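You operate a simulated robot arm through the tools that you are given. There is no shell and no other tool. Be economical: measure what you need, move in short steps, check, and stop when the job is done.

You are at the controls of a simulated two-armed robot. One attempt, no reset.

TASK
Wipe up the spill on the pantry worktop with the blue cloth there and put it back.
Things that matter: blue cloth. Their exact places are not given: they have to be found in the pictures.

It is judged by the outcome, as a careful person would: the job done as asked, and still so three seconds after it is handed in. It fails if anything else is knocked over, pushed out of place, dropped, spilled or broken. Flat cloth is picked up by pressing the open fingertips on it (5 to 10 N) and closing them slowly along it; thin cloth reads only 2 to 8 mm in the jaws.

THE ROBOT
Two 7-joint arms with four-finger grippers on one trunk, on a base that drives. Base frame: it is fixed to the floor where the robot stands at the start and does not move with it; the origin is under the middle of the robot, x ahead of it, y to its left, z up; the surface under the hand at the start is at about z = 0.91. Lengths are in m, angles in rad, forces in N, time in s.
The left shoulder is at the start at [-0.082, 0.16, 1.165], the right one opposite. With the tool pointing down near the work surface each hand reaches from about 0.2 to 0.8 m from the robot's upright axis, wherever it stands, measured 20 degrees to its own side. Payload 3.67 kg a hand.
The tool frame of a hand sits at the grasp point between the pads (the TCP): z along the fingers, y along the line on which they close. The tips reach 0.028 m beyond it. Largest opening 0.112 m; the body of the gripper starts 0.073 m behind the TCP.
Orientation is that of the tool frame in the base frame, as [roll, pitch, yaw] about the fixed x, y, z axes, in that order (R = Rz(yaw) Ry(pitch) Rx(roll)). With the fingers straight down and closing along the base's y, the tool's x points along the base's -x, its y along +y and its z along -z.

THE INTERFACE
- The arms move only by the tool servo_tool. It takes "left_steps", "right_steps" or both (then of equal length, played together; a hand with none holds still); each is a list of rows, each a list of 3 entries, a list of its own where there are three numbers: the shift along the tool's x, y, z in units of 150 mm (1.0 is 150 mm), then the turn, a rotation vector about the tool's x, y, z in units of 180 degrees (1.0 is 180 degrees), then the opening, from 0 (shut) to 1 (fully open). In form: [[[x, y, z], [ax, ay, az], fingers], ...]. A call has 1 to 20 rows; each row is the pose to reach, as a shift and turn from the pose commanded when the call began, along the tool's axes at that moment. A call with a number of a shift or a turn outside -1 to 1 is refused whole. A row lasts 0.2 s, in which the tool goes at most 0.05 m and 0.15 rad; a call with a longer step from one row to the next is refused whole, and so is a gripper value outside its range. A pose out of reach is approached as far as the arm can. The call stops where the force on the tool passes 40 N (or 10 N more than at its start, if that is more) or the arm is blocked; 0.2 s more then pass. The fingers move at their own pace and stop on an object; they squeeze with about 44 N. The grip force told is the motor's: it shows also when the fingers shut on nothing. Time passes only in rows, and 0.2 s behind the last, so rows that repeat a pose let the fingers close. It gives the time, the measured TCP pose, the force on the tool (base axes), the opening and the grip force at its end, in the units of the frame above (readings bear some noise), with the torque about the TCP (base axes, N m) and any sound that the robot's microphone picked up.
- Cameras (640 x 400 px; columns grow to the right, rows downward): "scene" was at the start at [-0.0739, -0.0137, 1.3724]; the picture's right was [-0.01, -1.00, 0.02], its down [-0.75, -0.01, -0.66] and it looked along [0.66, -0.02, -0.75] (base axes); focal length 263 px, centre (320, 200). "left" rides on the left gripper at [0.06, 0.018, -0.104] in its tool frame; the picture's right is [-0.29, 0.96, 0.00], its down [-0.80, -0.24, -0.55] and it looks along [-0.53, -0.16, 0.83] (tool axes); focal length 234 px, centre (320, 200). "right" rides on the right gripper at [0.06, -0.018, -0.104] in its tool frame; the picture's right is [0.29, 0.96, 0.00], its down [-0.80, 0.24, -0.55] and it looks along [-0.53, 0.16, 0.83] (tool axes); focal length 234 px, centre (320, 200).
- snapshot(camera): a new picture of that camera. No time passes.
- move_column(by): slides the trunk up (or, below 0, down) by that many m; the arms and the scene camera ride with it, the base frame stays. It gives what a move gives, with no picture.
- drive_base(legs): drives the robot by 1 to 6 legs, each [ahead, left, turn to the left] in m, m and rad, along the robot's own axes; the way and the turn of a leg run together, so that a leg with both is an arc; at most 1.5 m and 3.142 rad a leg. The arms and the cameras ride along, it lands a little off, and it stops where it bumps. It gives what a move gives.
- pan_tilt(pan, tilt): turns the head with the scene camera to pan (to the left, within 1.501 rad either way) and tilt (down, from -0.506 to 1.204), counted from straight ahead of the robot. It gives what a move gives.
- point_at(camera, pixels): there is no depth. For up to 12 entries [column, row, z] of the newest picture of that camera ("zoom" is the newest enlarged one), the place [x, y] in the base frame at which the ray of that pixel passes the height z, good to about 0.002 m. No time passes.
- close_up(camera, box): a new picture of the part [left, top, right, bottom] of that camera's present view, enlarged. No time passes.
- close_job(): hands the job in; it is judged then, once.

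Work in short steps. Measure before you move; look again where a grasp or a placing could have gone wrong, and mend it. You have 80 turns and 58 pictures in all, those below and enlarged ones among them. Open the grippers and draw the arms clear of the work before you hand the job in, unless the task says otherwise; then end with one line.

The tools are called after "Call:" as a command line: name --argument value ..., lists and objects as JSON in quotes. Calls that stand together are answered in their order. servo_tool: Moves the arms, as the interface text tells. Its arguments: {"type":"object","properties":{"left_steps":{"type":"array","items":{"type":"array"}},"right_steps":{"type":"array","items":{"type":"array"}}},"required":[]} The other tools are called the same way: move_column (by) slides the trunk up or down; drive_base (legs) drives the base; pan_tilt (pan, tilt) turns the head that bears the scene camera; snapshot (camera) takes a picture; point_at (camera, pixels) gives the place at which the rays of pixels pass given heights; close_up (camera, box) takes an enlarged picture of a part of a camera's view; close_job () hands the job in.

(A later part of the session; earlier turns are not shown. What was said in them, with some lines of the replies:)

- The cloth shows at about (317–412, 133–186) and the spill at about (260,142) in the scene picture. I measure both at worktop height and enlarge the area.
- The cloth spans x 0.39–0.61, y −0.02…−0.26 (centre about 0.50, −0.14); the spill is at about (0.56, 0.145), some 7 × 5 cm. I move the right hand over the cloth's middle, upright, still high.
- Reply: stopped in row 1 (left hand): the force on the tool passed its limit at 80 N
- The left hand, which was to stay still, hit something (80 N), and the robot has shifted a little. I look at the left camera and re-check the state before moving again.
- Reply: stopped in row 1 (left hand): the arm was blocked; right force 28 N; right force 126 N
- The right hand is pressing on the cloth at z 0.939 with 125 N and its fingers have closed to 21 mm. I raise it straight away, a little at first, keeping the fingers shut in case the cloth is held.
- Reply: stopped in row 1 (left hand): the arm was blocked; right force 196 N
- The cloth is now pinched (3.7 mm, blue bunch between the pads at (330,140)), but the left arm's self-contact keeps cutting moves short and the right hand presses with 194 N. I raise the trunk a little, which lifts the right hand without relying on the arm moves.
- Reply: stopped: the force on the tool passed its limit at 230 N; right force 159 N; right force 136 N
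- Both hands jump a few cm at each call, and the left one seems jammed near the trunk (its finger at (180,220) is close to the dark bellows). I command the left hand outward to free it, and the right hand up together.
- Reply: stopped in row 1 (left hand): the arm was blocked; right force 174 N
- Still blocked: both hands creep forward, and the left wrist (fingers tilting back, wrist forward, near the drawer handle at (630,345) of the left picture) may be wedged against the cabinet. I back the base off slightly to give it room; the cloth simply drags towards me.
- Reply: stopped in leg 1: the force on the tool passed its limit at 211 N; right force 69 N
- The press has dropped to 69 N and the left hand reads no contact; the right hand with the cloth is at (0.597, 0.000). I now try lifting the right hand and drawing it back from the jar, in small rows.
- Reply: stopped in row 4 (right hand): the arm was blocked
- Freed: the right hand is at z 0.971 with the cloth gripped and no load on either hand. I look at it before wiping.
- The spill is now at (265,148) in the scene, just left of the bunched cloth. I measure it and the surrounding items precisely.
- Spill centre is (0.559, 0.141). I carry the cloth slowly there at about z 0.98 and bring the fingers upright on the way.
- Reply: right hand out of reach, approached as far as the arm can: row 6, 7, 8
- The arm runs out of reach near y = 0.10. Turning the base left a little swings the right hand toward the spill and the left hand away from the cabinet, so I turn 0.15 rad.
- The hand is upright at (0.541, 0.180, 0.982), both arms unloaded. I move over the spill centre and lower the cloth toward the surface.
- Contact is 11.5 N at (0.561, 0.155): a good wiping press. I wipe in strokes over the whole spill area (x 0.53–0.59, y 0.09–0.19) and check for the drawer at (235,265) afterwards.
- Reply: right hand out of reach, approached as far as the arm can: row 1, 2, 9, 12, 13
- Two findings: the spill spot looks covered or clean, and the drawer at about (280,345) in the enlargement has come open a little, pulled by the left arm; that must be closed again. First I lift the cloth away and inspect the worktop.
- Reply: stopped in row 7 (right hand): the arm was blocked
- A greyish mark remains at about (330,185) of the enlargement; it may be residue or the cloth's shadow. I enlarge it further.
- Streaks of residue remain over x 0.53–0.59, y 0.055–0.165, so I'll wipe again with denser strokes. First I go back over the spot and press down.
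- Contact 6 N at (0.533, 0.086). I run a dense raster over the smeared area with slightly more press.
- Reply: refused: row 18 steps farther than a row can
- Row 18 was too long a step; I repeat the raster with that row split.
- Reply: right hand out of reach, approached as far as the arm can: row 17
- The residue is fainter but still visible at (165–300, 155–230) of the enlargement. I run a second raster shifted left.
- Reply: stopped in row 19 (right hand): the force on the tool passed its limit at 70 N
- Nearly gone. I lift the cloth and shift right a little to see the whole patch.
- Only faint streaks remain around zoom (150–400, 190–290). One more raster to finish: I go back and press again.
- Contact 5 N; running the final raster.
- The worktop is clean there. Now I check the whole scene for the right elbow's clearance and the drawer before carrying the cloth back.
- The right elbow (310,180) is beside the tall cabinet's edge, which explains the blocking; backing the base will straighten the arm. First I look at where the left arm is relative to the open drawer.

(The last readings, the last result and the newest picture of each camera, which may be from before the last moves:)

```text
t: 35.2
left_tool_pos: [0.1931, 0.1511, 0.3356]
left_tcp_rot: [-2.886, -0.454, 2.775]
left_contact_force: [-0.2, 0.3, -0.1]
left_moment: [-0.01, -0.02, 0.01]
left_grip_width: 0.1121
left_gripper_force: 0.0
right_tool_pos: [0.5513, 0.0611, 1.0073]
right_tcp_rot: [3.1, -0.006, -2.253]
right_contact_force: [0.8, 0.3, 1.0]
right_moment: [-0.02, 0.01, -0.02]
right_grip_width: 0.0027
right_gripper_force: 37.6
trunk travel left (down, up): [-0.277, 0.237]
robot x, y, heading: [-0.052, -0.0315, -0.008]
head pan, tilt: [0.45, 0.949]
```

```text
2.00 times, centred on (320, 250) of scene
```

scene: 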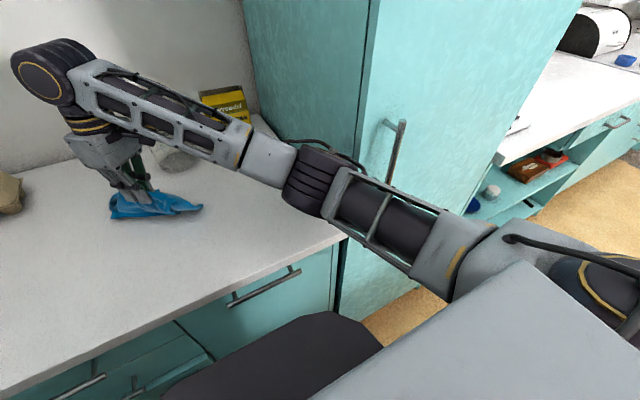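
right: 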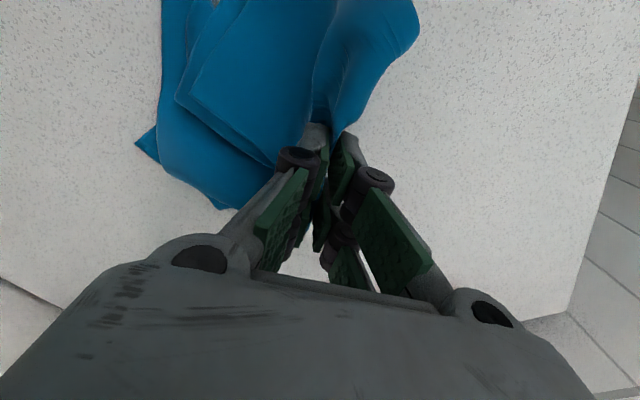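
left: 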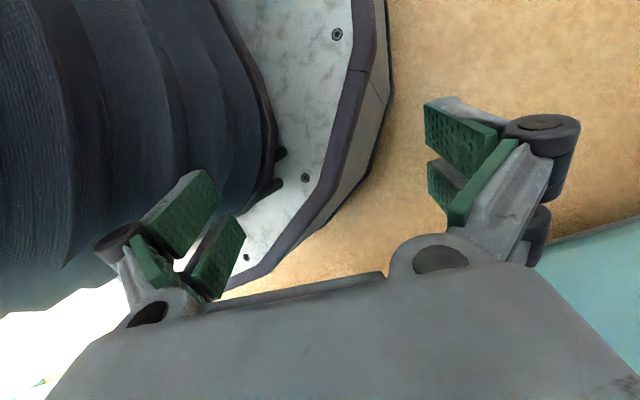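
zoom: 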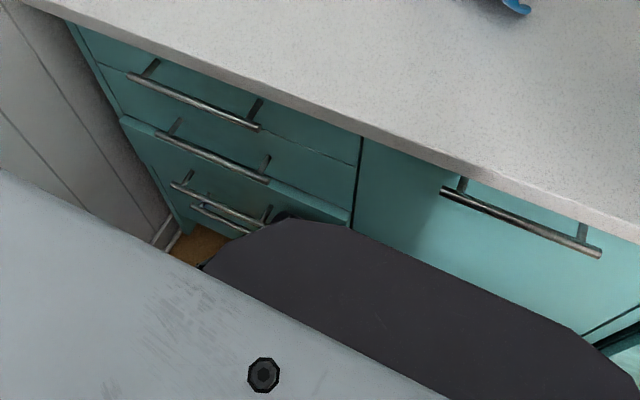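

Drawer 3 (top edge from (120,118) to (350,215)) juts out; it opened when I turned left, so turning back right should push it in again. First I bring the cloth to about (0.49, 0.12, 1.02), so that the turn keeps it clear of the jar.

Call:
servo_tool --right_steps '[[[-0.02, 0.18, -0.05], [0, 0, 0], 0], [[-0.045, 0.37, -0.1], [0, 0, 0], 0], [[-0.067, 0.561, -0.1], [0, 0, 0], 0], [[-0.067, 0.561, -0.1], [0, 0, 0], 0]]'

Call:
drive_base --legs '[[0, 0, -0.15]]'

Call:
pan_tilt --pan 0.5 --tilt 0.95

Call:
snapshot --camera "scene"

Call:
close_up --camera "left" --box '[440, 150, 640, 400]'

```text
t: 36.2
left_tool_pos: [0.194, 0.1503, 0.3348]
left_tcp_rot: [-2.884, -0.453, 2.777]
left_contact_force: [0.1, 0.5, -0.1]
left_moment: [0.03, -0.03, 0.01]
left_grip_width: 0.1121
left_gripper_force: 0.1
right_tool_pos: [0.4907, 0.121, 1.024]
right_tcp_rot: [3.099, -0.005, -2.253]
right_contact_force: [0.0, -0.2, -2.6]
right_moment: [0.01, 0.0, -0.01]
right_grip_width: 0.0047
right_gripper_force: 43.1
trunk travel left (down, up): [-0.277, 0.237]
robot x, y, heading: [-0.0511, -0.033, -0.015]
head pan, tilt: [0.45, 0.949]
```

```text
t: 37.3
left_tool_pos: [0.2089, 0.1162, 0.333]
left_tcp_rot: [-2.885, -0.461, 2.628]
left_contact_force: [0.4, -0.2, -0.2]
left_moment: [0.0, -0.01, -0.02]
left_grip_width: 0.1119
left_gripper_force: 0.1
right_tool_pos: [0.5046, 0.0404, 1.0259]
right_tcp_rot: [3.103, -0.006, -2.402]
right_contact_force: [0.0, -0.3, -0.9]
right_moment: [-0.01, 0.0, 0.03]
right_grip_width: 0.0046
right_gripper_force: 43.5
trunk travel left (down, up): [-0.277, 0.237]
robot x, y, heading: [-0.0514, -0.0331, -0.157]
head pan, tilt: [0.45, 0.949]
```

```text
t: 38.0
left_tool_pos: [0.2079, 0.115, 0.3315]
left_tcp_rot: [-2.885, -0.466, 2.629]
left_contact_force: [0.1, 0.4, 0.8]
left_moment: [-0.02, -0.02, -0.02]
left_grip_width: 0.1118
left_gripper_force: 0.1
right_tool_pos: [0.507, 0.038, 1.0251]
right_tcp_rot: [3.1, -0.005, -2.402]
right_contact_force: [-0.1, 0.0, -2.8]
right_moment: [0.01, 0.03, -0.03]
right_grip_width: 0.0046
right_gripper_force: 43.3
trunk travel left (down, up): [-0.277, 0.237]
robot x, y, heading: [-0.0509, -0.0327, -0.154]
head pan, tilt: [0.499, 0.949]
```

```text
27 pictures are left
```

scene: 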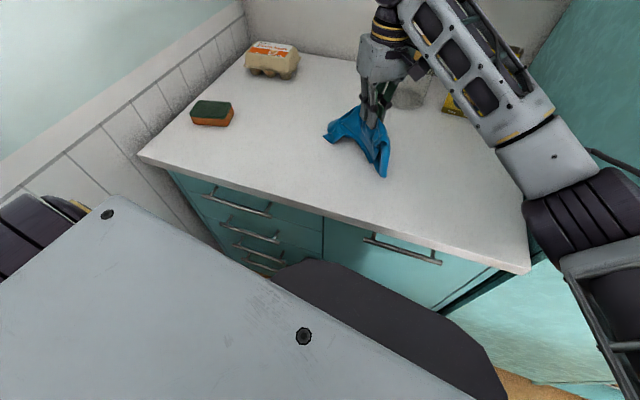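

```text
1.60 times, centred on (540, 275) of left
```

zoom: 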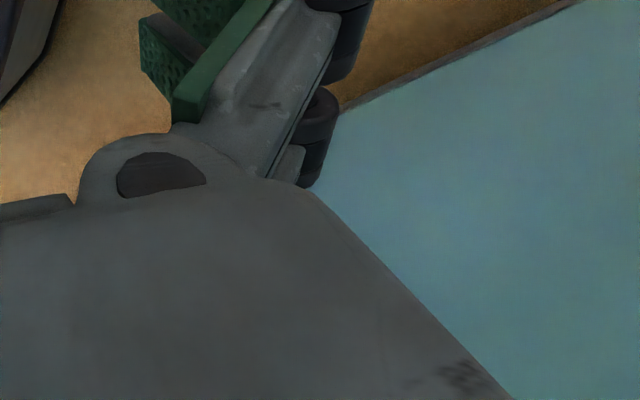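

Call:
close_up --camera "scene" --box '[150, 160, 342, 280]'

```text
3.33 times, centred on (246, 220) of scene
```

zoom: 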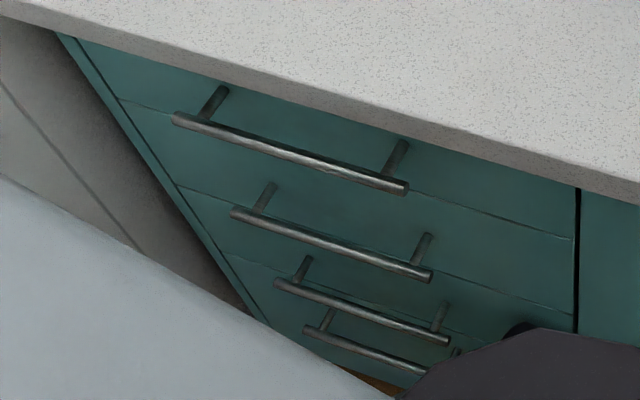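

Drawer 3 is flush again, and the left wrist (dark, (520,325) of the enlargement) is now right of the handle ends. I back off just 3 cm and check that no drawer follows.

Call:
drive_base --legs '[[-0.03, 0, 0]]'

Call:
close_up --camera "scene" --box '[150, 160, 342, 280]'

```text
t: 38.8
left_tool_pos: [0.1806, 0.1196, 0.3328]
left_tcp_rot: [-2.882, -0.465, 2.629]
left_contact_force: [-0.1, 0.0, 0.3]
left_moment: [-0.03, 0.0, -0.05]
left_grip_width: 0.1121
left_gripper_force: 0.0
right_tool_pos: [0.4788, 0.0444, 1.0252]
right_tcp_rot: [3.098, -0.008, -2.402]
right_contact_force: [0.1, -0.4, 1.4]
right_moment: [-0.03, -0.05, -0.02]
right_grip_width: 0.0038
right_gripper_force: 43.9
trunk travel left (down, up): [-0.277, 0.237]
robot x, y, heading: [-0.0802, -0.0286, -0.154]
head pan, tilt: [0.499, 0.949]
```

```text
3.33 times, centred on (246, 220) of scene
```

zoom: 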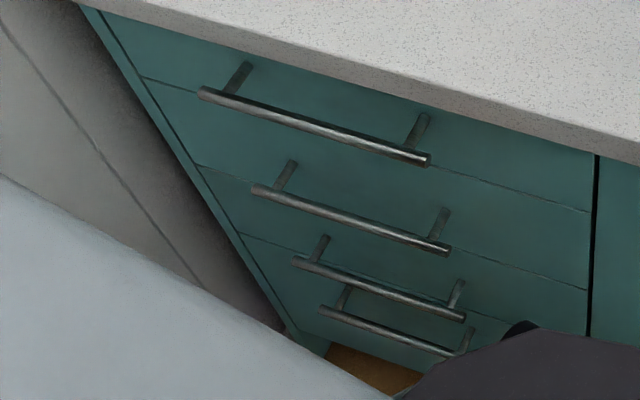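

Nothing follows: free. I back off a further 9 cm.

Call:
drive_base --legs '[[-0.09, 0, 0]]'

Call:
pan_tilt --pan 0.1 --tilt 0.8

Call:
snapshot --camera "scene"

```text
t: 39.9
left_tool_pos: [0.0937, 0.1355, 0.3342]
left_tcp_rot: [-2.887, -0.461, 2.627]
left_contact_force: [0.5, -0.1, 0.2]
left_moment: [0.0, -0.03, -0.01]
left_grip_width: 0.1118
left_gripper_force: 0.0
right_tool_pos: [0.3885, 0.058, 1.0259]
right_tcp_rot: [3.103, -0.003, -2.402]
right_contact_force: [-0.2, -0.1, -1.2]
right_moment: [0.0, -0.06, -0.01]
right_grip_width: 0.0045
right_gripper_force: 40.3
trunk travel left (down, up): [-0.277, 0.237]
robot x, y, heading: [-0.1693, -0.0169, -0.156]
head pan, tilt: [0.499, 0.949]
```

```text
t: 40.8
left_tool_pos: [0.0937, 0.1337, 0.3326]
left_tcp_rot: [-2.884, -0.463, 2.628]
left_contact_force: [0.1, 0.0, 0.1]
left_moment: [0.02, -0.02, -0.01]
left_grip_width: 0.1119
left_gripper_force: 0.0
right_tool_pos: [0.3909, 0.0576, 1.0257]
right_tcp_rot: [3.099, -0.006, -2.402]
right_contact_force: [1.5, -0.7, -1.2]
right_moment: [0.04, 0.03, -0.04]
right_grip_width: 0.0047
right_gripper_force: 45.7
trunk travel left (down, up): [-0.277, 0.237]
robot x, y, heading: [-0.1692, -0.0141, -0.16]
head pan, tilt: [0.099, 0.799]
```

```text
23 pictures are left
```

scene: 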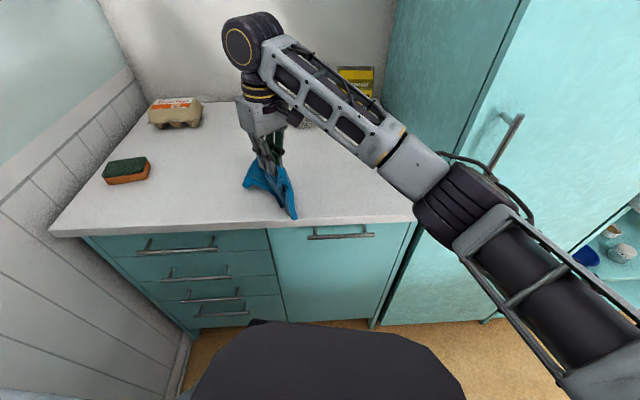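

All drawers are shut and the elbow has room now. I carry the cloth right in two halves toward where it was gripped, (0.455, −0.125), turning back to the original yaw of −2.75.

Call:
servo_tool --right_steps '[[[0.06, -0.15, 0], [0, 0, 0.014], 0], [[0.125, -0.295, 0], [0, 0, 0.028], 0], [[0.19, -0.44, 0], [0, 0, 0.042], 0], [[0.253, -0.59, 0], [0, 0, 0.055], 0], [[0.253, -0.59, 0], [0, 0, 0.055], 0]]'

```text
t: 42.0
left_tool_pos: [0.0927, 0.1346, 0.3318]
left_tcp_rot: [-2.883, -0.464, 2.629]
left_contact_force: [-0.1, -0.3, 0.1]
left_moment: [0.03, 0.01, 0.02]
left_grip_width: 0.1124
left_gripper_force: 0.0
right_tool_pos: [0.4203, -0.0318, 1.0211]
right_tcp_rot: [3.102, -0.013, -2.575]
right_contact_force: [-0.2, 0.8, -0.3]
right_moment: [-0.02, -0.06, -0.01]
right_grip_width: 0.0031
right_gripper_force: 38.5
trunk travel left (down, up): [-0.277, 0.237]
robot x, y, heading: [-0.1643, -0.0201, -0.154]
head pan, tilt: [0.099, 0.799]
```

At (0.420, −0.032), unblocked. Second half of the carry.

Call:
servo_tool --right_steps '[[[0.034, -0.16, 0], [0, 0, 0.014], 0], [[0.068, -0.325, 0], [0, 0, 0.028], 0], [[0.102, -0.49, 0], [0, 0, 0.042], 0], [[0.136, -0.649, 0], [0, 0, 0.055], 0], [[0.136, -0.649, 0], [0, 0, 0.055], 0]]'

Call:
snapshot --camera "scene"

```text
t: 43.2
left_tool_pos: [0.0926, 0.1354, 0.3331]
left_tcp_rot: [-2.883, -0.463, 2.63]
left_contact_force: [-0.4, -0.1, -0.9]
left_moment: [-0.02, 0.0, 0.0]
left_grip_width: 0.1118
left_gripper_force: 0.1
right_tool_pos: [0.4575, -0.1245, 1.0177]
right_tcp_rot: [3.105, -0.019, -2.746]
right_contact_force: [0.1, -0.6, 2.3]
right_moment: [-0.17, -0.04, 0.01]
right_grip_width: 0.0025
right_gripper_force: 37.1
trunk travel left (down, up): [-0.277, 0.237]
robot x, y, heading: [-0.173, -0.0134, -0.161]
head pan, tilt: [0.099, 0.799]
```

```text
22 pictures are left
```

scene: 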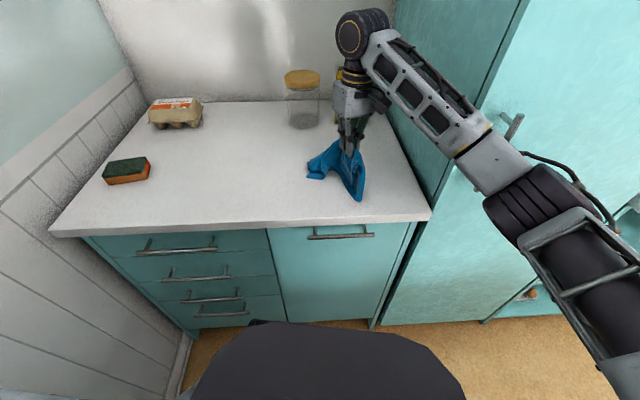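

The cloth hangs at about (345,170), over its old place. I lower it to the worktop and open the fingers slowly, then look.

Call:
servo_tool --right_steps '[[[-0.04, -0.02, 0.12], [0, 0, 0], 0], [[-0.09, -0.038, 0.24], [0, 0, 0], 0], [[-0.09, -0.038, 0.36], [0, 0, 0], 0], [[-0.09, -0.038, 0.44], [0, 0, 0], 0], [[-0.09, -0.038, 0.48], [0, 0, 0], 0], [[-0.09, -0.038, 0.48], [0, 0, 0], 0.3], [[-0.09, -0.038, 0.48], [0, 0, 0], 0.7], [[-0.09, -0.038, 0.48], [0, 0, 0], 1], [[-0.09, -0.038, 0.48], [0, 0, 0], 1], [[-0.09, -0.038, 0.48], [0, 0, 0], 1]]'

Call:
servo_tool --right_steps '[[[0, 0, -0.2], [0, 0, 0], 1], [[0, 0, -0.4], [0, 0, 0], 1], [[0, 0, -0.6], [0, 0, 0], 1], [[0, 0, -0.6], [0, 0, 0], 1]]'

Call:
close_up --camera "scene" --box '[240, 90, 480, 240]'

Call:
snapshot --camera "right"

```text
t: 45.4
left_tool_pos: [0.0943, 0.1338, 0.3331]
left_tcp_rot: [-2.883, -0.467, 2.63]
left_contact_force: [-1.1, 0.2, 0.0]
left_moment: [0.0, 0.0, 0.0]
left_grip_width: 0.1117
left_gripper_force: 0.1
right_tool_pos: [0.4694, -0.125, 0.9455]
right_tcp_rot: [3.103, -0.02, -2.746]
right_contact_force: [-0.5, 0.1, -0.4]
right_moment: [-0.01, -0.01, 0.03]
right_grip_width: 0.1116
right_gripper_force: 0.0
trunk travel left (down, up): [-0.277, 0.237]
robot x, y, heading: [-0.1704, -0.0198, -0.155]
head pan, tilt: [0.099, 0.799]
```

```text
t: 46.4
left_tool_pos: [0.0936, 0.1338, 0.3318]
left_tcp_rot: [-2.882, -0.464, 2.629]
left_contact_force: [-0.2, 0.5, -0.3]
left_moment: [0.0, -0.02, -0.02]
left_grip_width: 0.1118
left_gripper_force: 0.1
right_tool_pos: [0.4738, -0.1281, 1.0352]
right_tcp_rot: [3.104, -0.018, -2.746]
right_contact_force: [-0.2, 0.2, -0.5]
right_moment: [0.02, 0.0, 0.01]
right_grip_width: 0.1117
right_gripper_force: 0.0
trunk travel left (down, up): [-0.277, 0.237]
robot x, y, heading: [-0.1687, -0.0183, -0.159]
head pan, tilt: [0.099, 0.799]
```

```text
2.67 times, centred on (360, 165) of scene
```

zoom: 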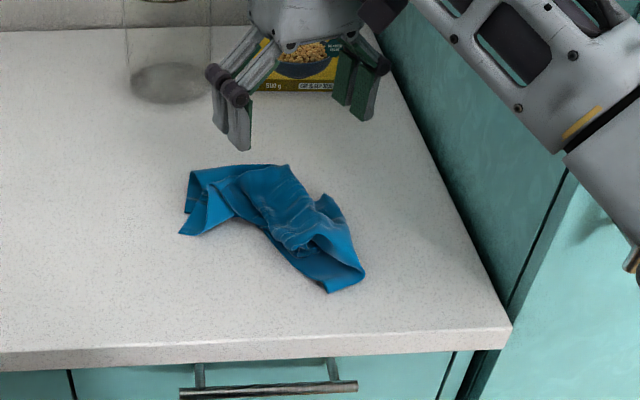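

```text
20 pictures are left
```

right: 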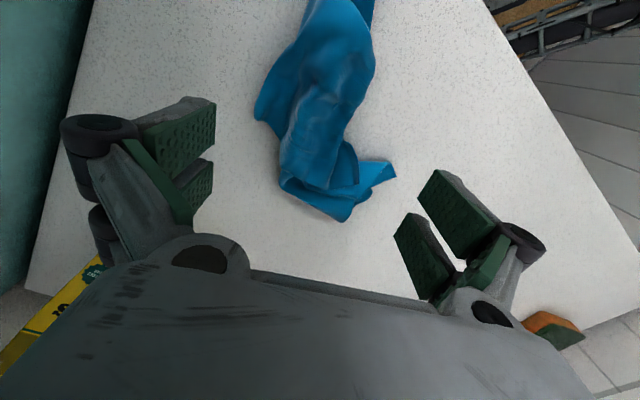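

The cloth lies bunched at zoom (180–365, 165–292). I measure its outline against its original place (centre 0.50, −0.14).

Call:
point_at --camera "zoom" --pixels '[[190, 170, 0.91], [180, 234, 0.91], [288, 166, 0.92], [330, 292, 0.91], [365, 273, 0.91], [265, 225, 0.915], [325, 198, 0.92], [512, 325, 0.91]]'

```text
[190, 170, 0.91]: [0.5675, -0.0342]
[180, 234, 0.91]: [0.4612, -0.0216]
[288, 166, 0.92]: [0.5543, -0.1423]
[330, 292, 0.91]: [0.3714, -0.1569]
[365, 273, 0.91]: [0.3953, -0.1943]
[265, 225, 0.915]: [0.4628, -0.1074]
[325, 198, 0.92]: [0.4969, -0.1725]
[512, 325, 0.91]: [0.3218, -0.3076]
```

The bunch's centre is about (0.46, −0.11), 4–5 cm off and crumpled. I'll spread it by tugging: first I pinch the right-hand edge near (0.495, −0.165), pressing lightly with half-open fingers.

Call:
servo_tool --right_steps '[[[-0.01, -0.14, 0.1], [0, 0, 0], 0.5], [[-0.034, -0.282, 0.25], [0, 0, 0], 0.5], [[-0.034, -0.282, 0.45], [0, 0, 0], 0.5], [[-0.034, -0.282, 0.57], [0, 0, 0], 0.5], [[-0.034, -0.282, 0.62], [0, 0, 0], 0.5], [[-0.034, -0.282, 0.64], [0, 0, 0], 0.5]]'

Call:
snapshot --camera "right"

```text
t: 47.8
left_tool_pos: [0.0927, 0.1344, 0.3324]
left_tcp_rot: [-2.883, -0.463, 2.628]
left_contact_force: [-0.7, -0.2, 0.1]
left_moment: [-0.01, -0.03, -0.01]
left_grip_width: 0.1118
left_gripper_force: 0.1
right_tool_pos: [0.4911, -0.1601, 0.9389]
right_tcp_rot: [3.105, -0.015, -2.745]
right_contact_force: [0.1, 0.0, 11.3]
right_moment: [0.37, 0.13, -0.01]
right_grip_width: 0.0579
right_gripper_force: 1.4
trunk travel left (down, up): [-0.277, 0.237]
robot x, y, heading: [-0.1719, -0.0166, -0.156]
head pan, tilt: [0.099, 0.799]
```

```text
19 pictures are left
```

right: 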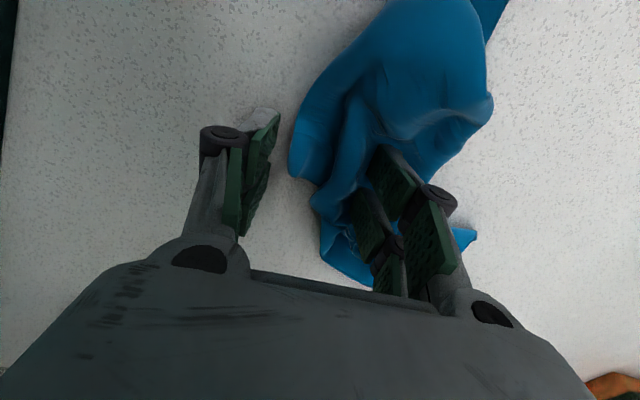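

11 N press with the left pad on the cloth and the right pad just outside its edge. I close slowly, lift 2 cm and pull it back-right, then let go.

Call:
servo_tool --right_steps '[[[0, 0, 0], [0, 0, 0], 0.35], [[0, 0, 0], [0, 0, 0], 0.2], [[0, 0, 0], [0, 0, 0], 0.05], [[0, 0, 0], [0, 0, 0], 0], [[0, 0, 0], [0, 0, 0], 0], [[0, 0, -0.15], [0, 0, 0], 0], [[-0.03, -0.14, -0.2], [0, 0, 0], 0], [[-0.065, -0.28, -0.2], [0, 0, 0], 0], [[-0.1, -0.42, -0.2], [0, 0, 0], 0], [[-0.128, -0.559, -0.15], [0, 0, 0], 0], [[-0.128, -0.559, -0.05], [0, 0, 0], 0], [[-0.128, -0.559, -0.05], [0, 0, 0], 0]]'

Call:
close_up --camera "scene" --box '[240, 90, 480, 240]'

```text
t: 50.4
left_tool_pos: [0.092, 0.1374, 0.3327]
left_tcp_rot: [-2.875, -0.455, 2.626]
left_contact_force: [-0.2, -0.1, 0.3]
left_moment: [-0.01, 0.01, -0.01]
left_grip_width: 0.112
left_gripper_force: 0.1
right_tool_pos: [0.538, -0.2163, 0.9521]
right_tcp_rot: [3.116, -0.012, -2.738]
right_contact_force: [0.3, -0.1, 0.8]
right_moment: [0.03, 0.02, -0.04]
right_grip_width: 0.0053
right_gripper_force: 42.0
trunk travel left (down, up): [-0.277, 0.237]
robot x, y, heading: [-0.1673, -0.0146, -0.159]
head pan, tilt: [0.099, 0.799]
```

```text
2.67 times, centred on (360, 165) of scene
```

zoom: 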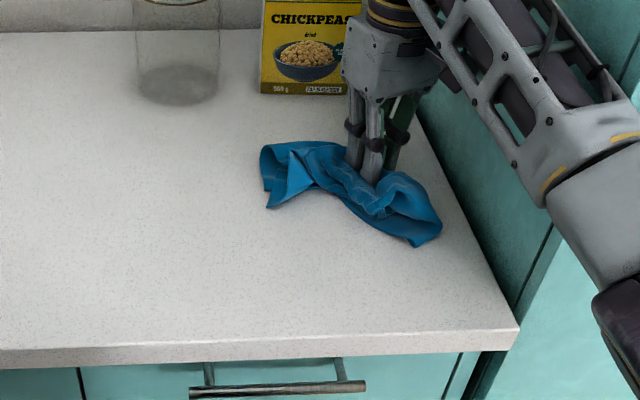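

The bunch moved as a whole, held at its right edge. I lift it so it hangs, then lay it down sweeping left to right so it spreads out over its old place.

Call:
servo_tool --right_steps '[[[0, 0, -0.25], [0, 0, 0], 0], [[0, 0, -0.5], [0, 0, 0], 0], [[0, 0, -0.75], [0, 0, 0], 0], [[-0.02, 0.15, -0.95], [0, 0, 0], 0], [[-0.05, 0.36, -0.98], [0, 0, 0], 0], [[-0.08, 0.57, -0.98], [0, 0, 0], 0], [[-0.11, 0.78, -0.98], [0, 0, 0], 0], [[-0.148, 0.99, -0.98], [0, 0, 0], 0], [[-0.148, 0.99, -0.98], [0, 0, 0], 0], [[-0.148, 0.99, -0.98], [0, 0, 0], 0]]'

Call:
close_up --camera "scene" --box '[240, 60, 480, 210]'

```text
t: 52.6
left_tool_pos: [0.0925, 0.1351, 0.333]
left_tcp_rot: [-2.884, -0.465, 2.63]
left_contact_force: [0.0, 0.3, 0.4]
left_moment: [-0.03, 0.0, -0.03]
left_grip_width: 0.1118
left_gripper_force: 0.0
right_tool_pos: [0.509, -0.0906, 1.0952]
right_tcp_rot: [3.105, -0.019, -2.747]
right_contact_force: [0.2, -0.6, -0.1]
right_moment: [0.01, -0.01, 0.0]
right_grip_width: 0.0051
right_gripper_force: 42.3
trunk travel left (down, up): [-0.277, 0.237]
robot x, y, heading: [-0.1742, -0.0194, -0.16]
head pan, tilt: [0.099, 0.799]
```

```text
2.67 times, centred on (360, 135) of scene
```

zoom: 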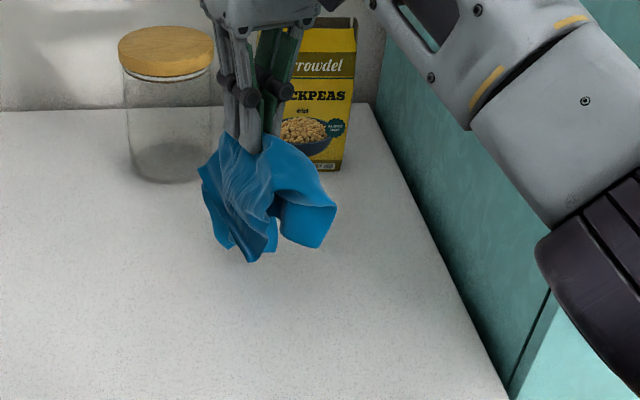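

The cloth is actually held near its middle (hanging like an umbrella), so I lower it straight down at (0.50, −0.14): the skirt should splay out around its old centre. Then release and rise.

Call:
servo_tool --right_steps '[[[0.09, -0.14, 0], [0, 0, 0], 0], [[0.184, -0.285, 0.1], [0, 0, 0], 0], [[0.184, -0.285, 0.25], [0, 0, 0], 0], [[0.184, -0.285, 0.4], [0, 0, 0], 0], [[0.184, -0.285, 0.55], [0, 0, 0], 0], [[0.184, -0.285, 0.7], [0, 0, 0], 0], [[0.184, -0.285, 0.85], [0, 0, 0], 0], [[0.184, -0.285, 0.95], [0, 0, 0], 0], [[0.184, -0.285, 0.99], [0, 0, 0], 0], [[0.184, -0.285, 0.99], [0, 0, 0], 0.2], [[0.184, -0.285, 0.99], [0, 0, 0], 0.5], [[0.184, -0.285, 0.99], [0, 0, 0], 1], [[0.184, -0.285, 0.99], [0, 0, 0], 1], [[0.184, -0.285, 0.99], [0, 0, 0], 1], [[0.184, -0.285, 0.8], [0, 0, 0], 1], [[0.184, -0.285, 0.6], [0, 0, 0], 1], [[0.184, -0.285, 0.4], [0, 0, 0], 1], [[0.184, -0.285, 0.2], [0, 0, 0], 1]]'

Call:
close_up --camera "scene" --box '[240, 90, 480, 240]'

Call:
snapshot --camera "right"

```text
t: 56.4
left_tool_pos: [0.0928, 0.1341, 0.3332]
left_tcp_rot: [-2.883, -0.462, 2.63]
left_contact_force: [0.1, -0.1, 0.3]
left_moment: [-0.02, -0.03, -0.01]
left_grip_width: 0.1117
left_gripper_force: 0.1
right_tool_pos: [0.4978, -0.138, 1.0647]
right_tcp_rot: [3.105, -0.019, -2.746]
right_contact_force: [0.2, -0.6, -1.0]
right_moment: [0.01, 0.01, -0.02]
right_grip_width: 0.112
right_gripper_force: 0.0
trunk travel left (down, up): [-0.277, 0.237]
robot x, y, heading: [-0.1718, -0.017, -0.156]
head pan, tilt: [0.099, 0.799]
```

```text
2.67 times, centred on (360, 165) of scene
```

zoom: 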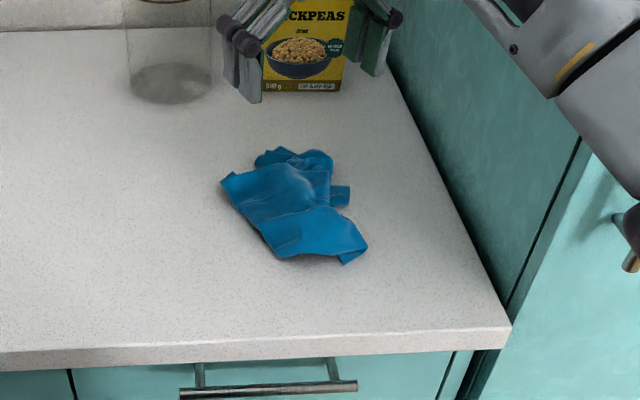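

```text
15 pictures are left
```

right: 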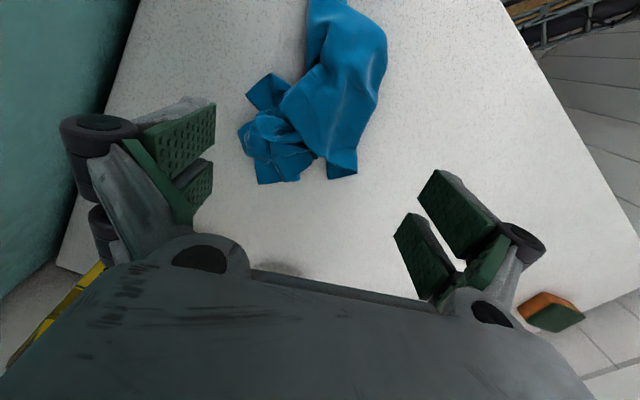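

The cloth now lies within its old footprint, centred near zoom (295,205). I measure it and draw the right hand up and back clear.

Call:
point_at --camera "zoom" --pixels '[[222, 178, 0.91], [255, 160, 0.91], [332, 158, 0.91], [350, 195, 0.91], [367, 247, 0.91], [282, 256, 0.91], [295, 205, 0.91]]'

Call:
servo_tool --right_steps '[[[0, 0, -0.15], [0, 0, 0], 1], [[0.1, 0.09, -0.3], [0, 0, 0], 1], [[0.25, 0.21, -0.4], [0, 0, 0], 1], [[0.4, 0.34, -0.5], [0, 0, 0], 1], [[0.55, 0.47, -0.53], [0, 0, 0], 1], [[0.68, 0.58, -0.53], [0, 0, 0], 1], [[0.795, 0.69, -0.53], [0, 0, 0], 1]]'

Call:
snapshot --camera "scene"

```text
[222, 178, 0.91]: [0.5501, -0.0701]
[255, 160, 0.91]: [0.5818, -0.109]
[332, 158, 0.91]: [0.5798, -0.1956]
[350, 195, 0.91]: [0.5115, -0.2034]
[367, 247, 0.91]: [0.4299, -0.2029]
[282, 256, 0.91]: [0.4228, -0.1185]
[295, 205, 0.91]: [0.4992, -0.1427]
```

```text
t: 58.0
left_tool_pos: [0.094, 0.1338, 0.3341]
left_tcp_rot: [-2.883, -0.464, 2.628]
left_contact_force: [0.3, 0.2, 0.1]
left_moment: [-0.02, 0.0, -0.03]
left_grip_width: 0.112
left_gripper_force: 0.1
right_tool_pos: [0.3506, -0.0919, 1.1498]
right_tcp_rot: [3.105, -0.02, -2.748]
right_contact_force: [0.3, 0.1, 0.9]
right_moment: [-0.02, -0.04, -0.02]
right_grip_width: 0.1121
right_gripper_force: 0.1
trunk travel left (down, up): [-0.277, 0.237]
robot x, y, heading: [-0.1709, -0.0174, -0.158]
head pan, tilt: [0.099, 0.799]
```

```text
14 pictures are left
```

scene: 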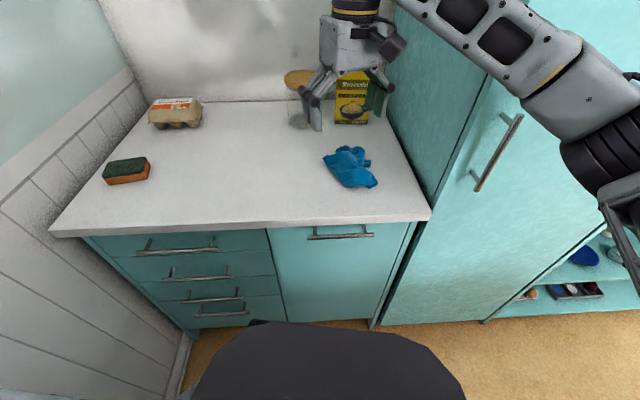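

The cloth is centred at (0.50, −0.14). A last close look at the cleaned patch and the drawers.

Call:
close_up --camera "scene" --box '[200, 120, 330, 220]'

Call:
close_up --camera "scene" --box '[80, 200, 420, 340]'

```text
4.00 times, centred on (265, 170) of scene
```

zoom: 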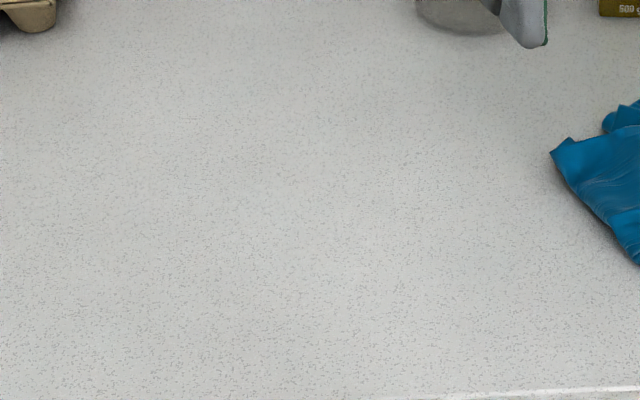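

```text
1.88 times, centred on (250, 270) of scene
```

zoom: 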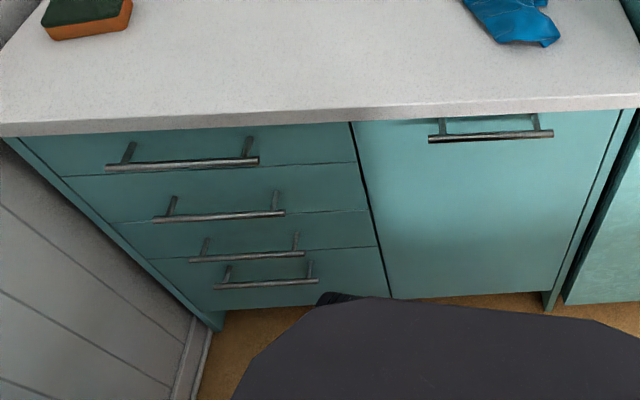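

The worktop is clean, the drawers are flush, the cloth is back and both grippers are open and clear, so I hand in.

Call:
close_job

```text
The job is handed in.
```

The spill is wiped up and the blue cloth is back, centred on its original spot but crumpled, not flat; the left arm pulled one drawer partly open while I worked, and it is closed again.
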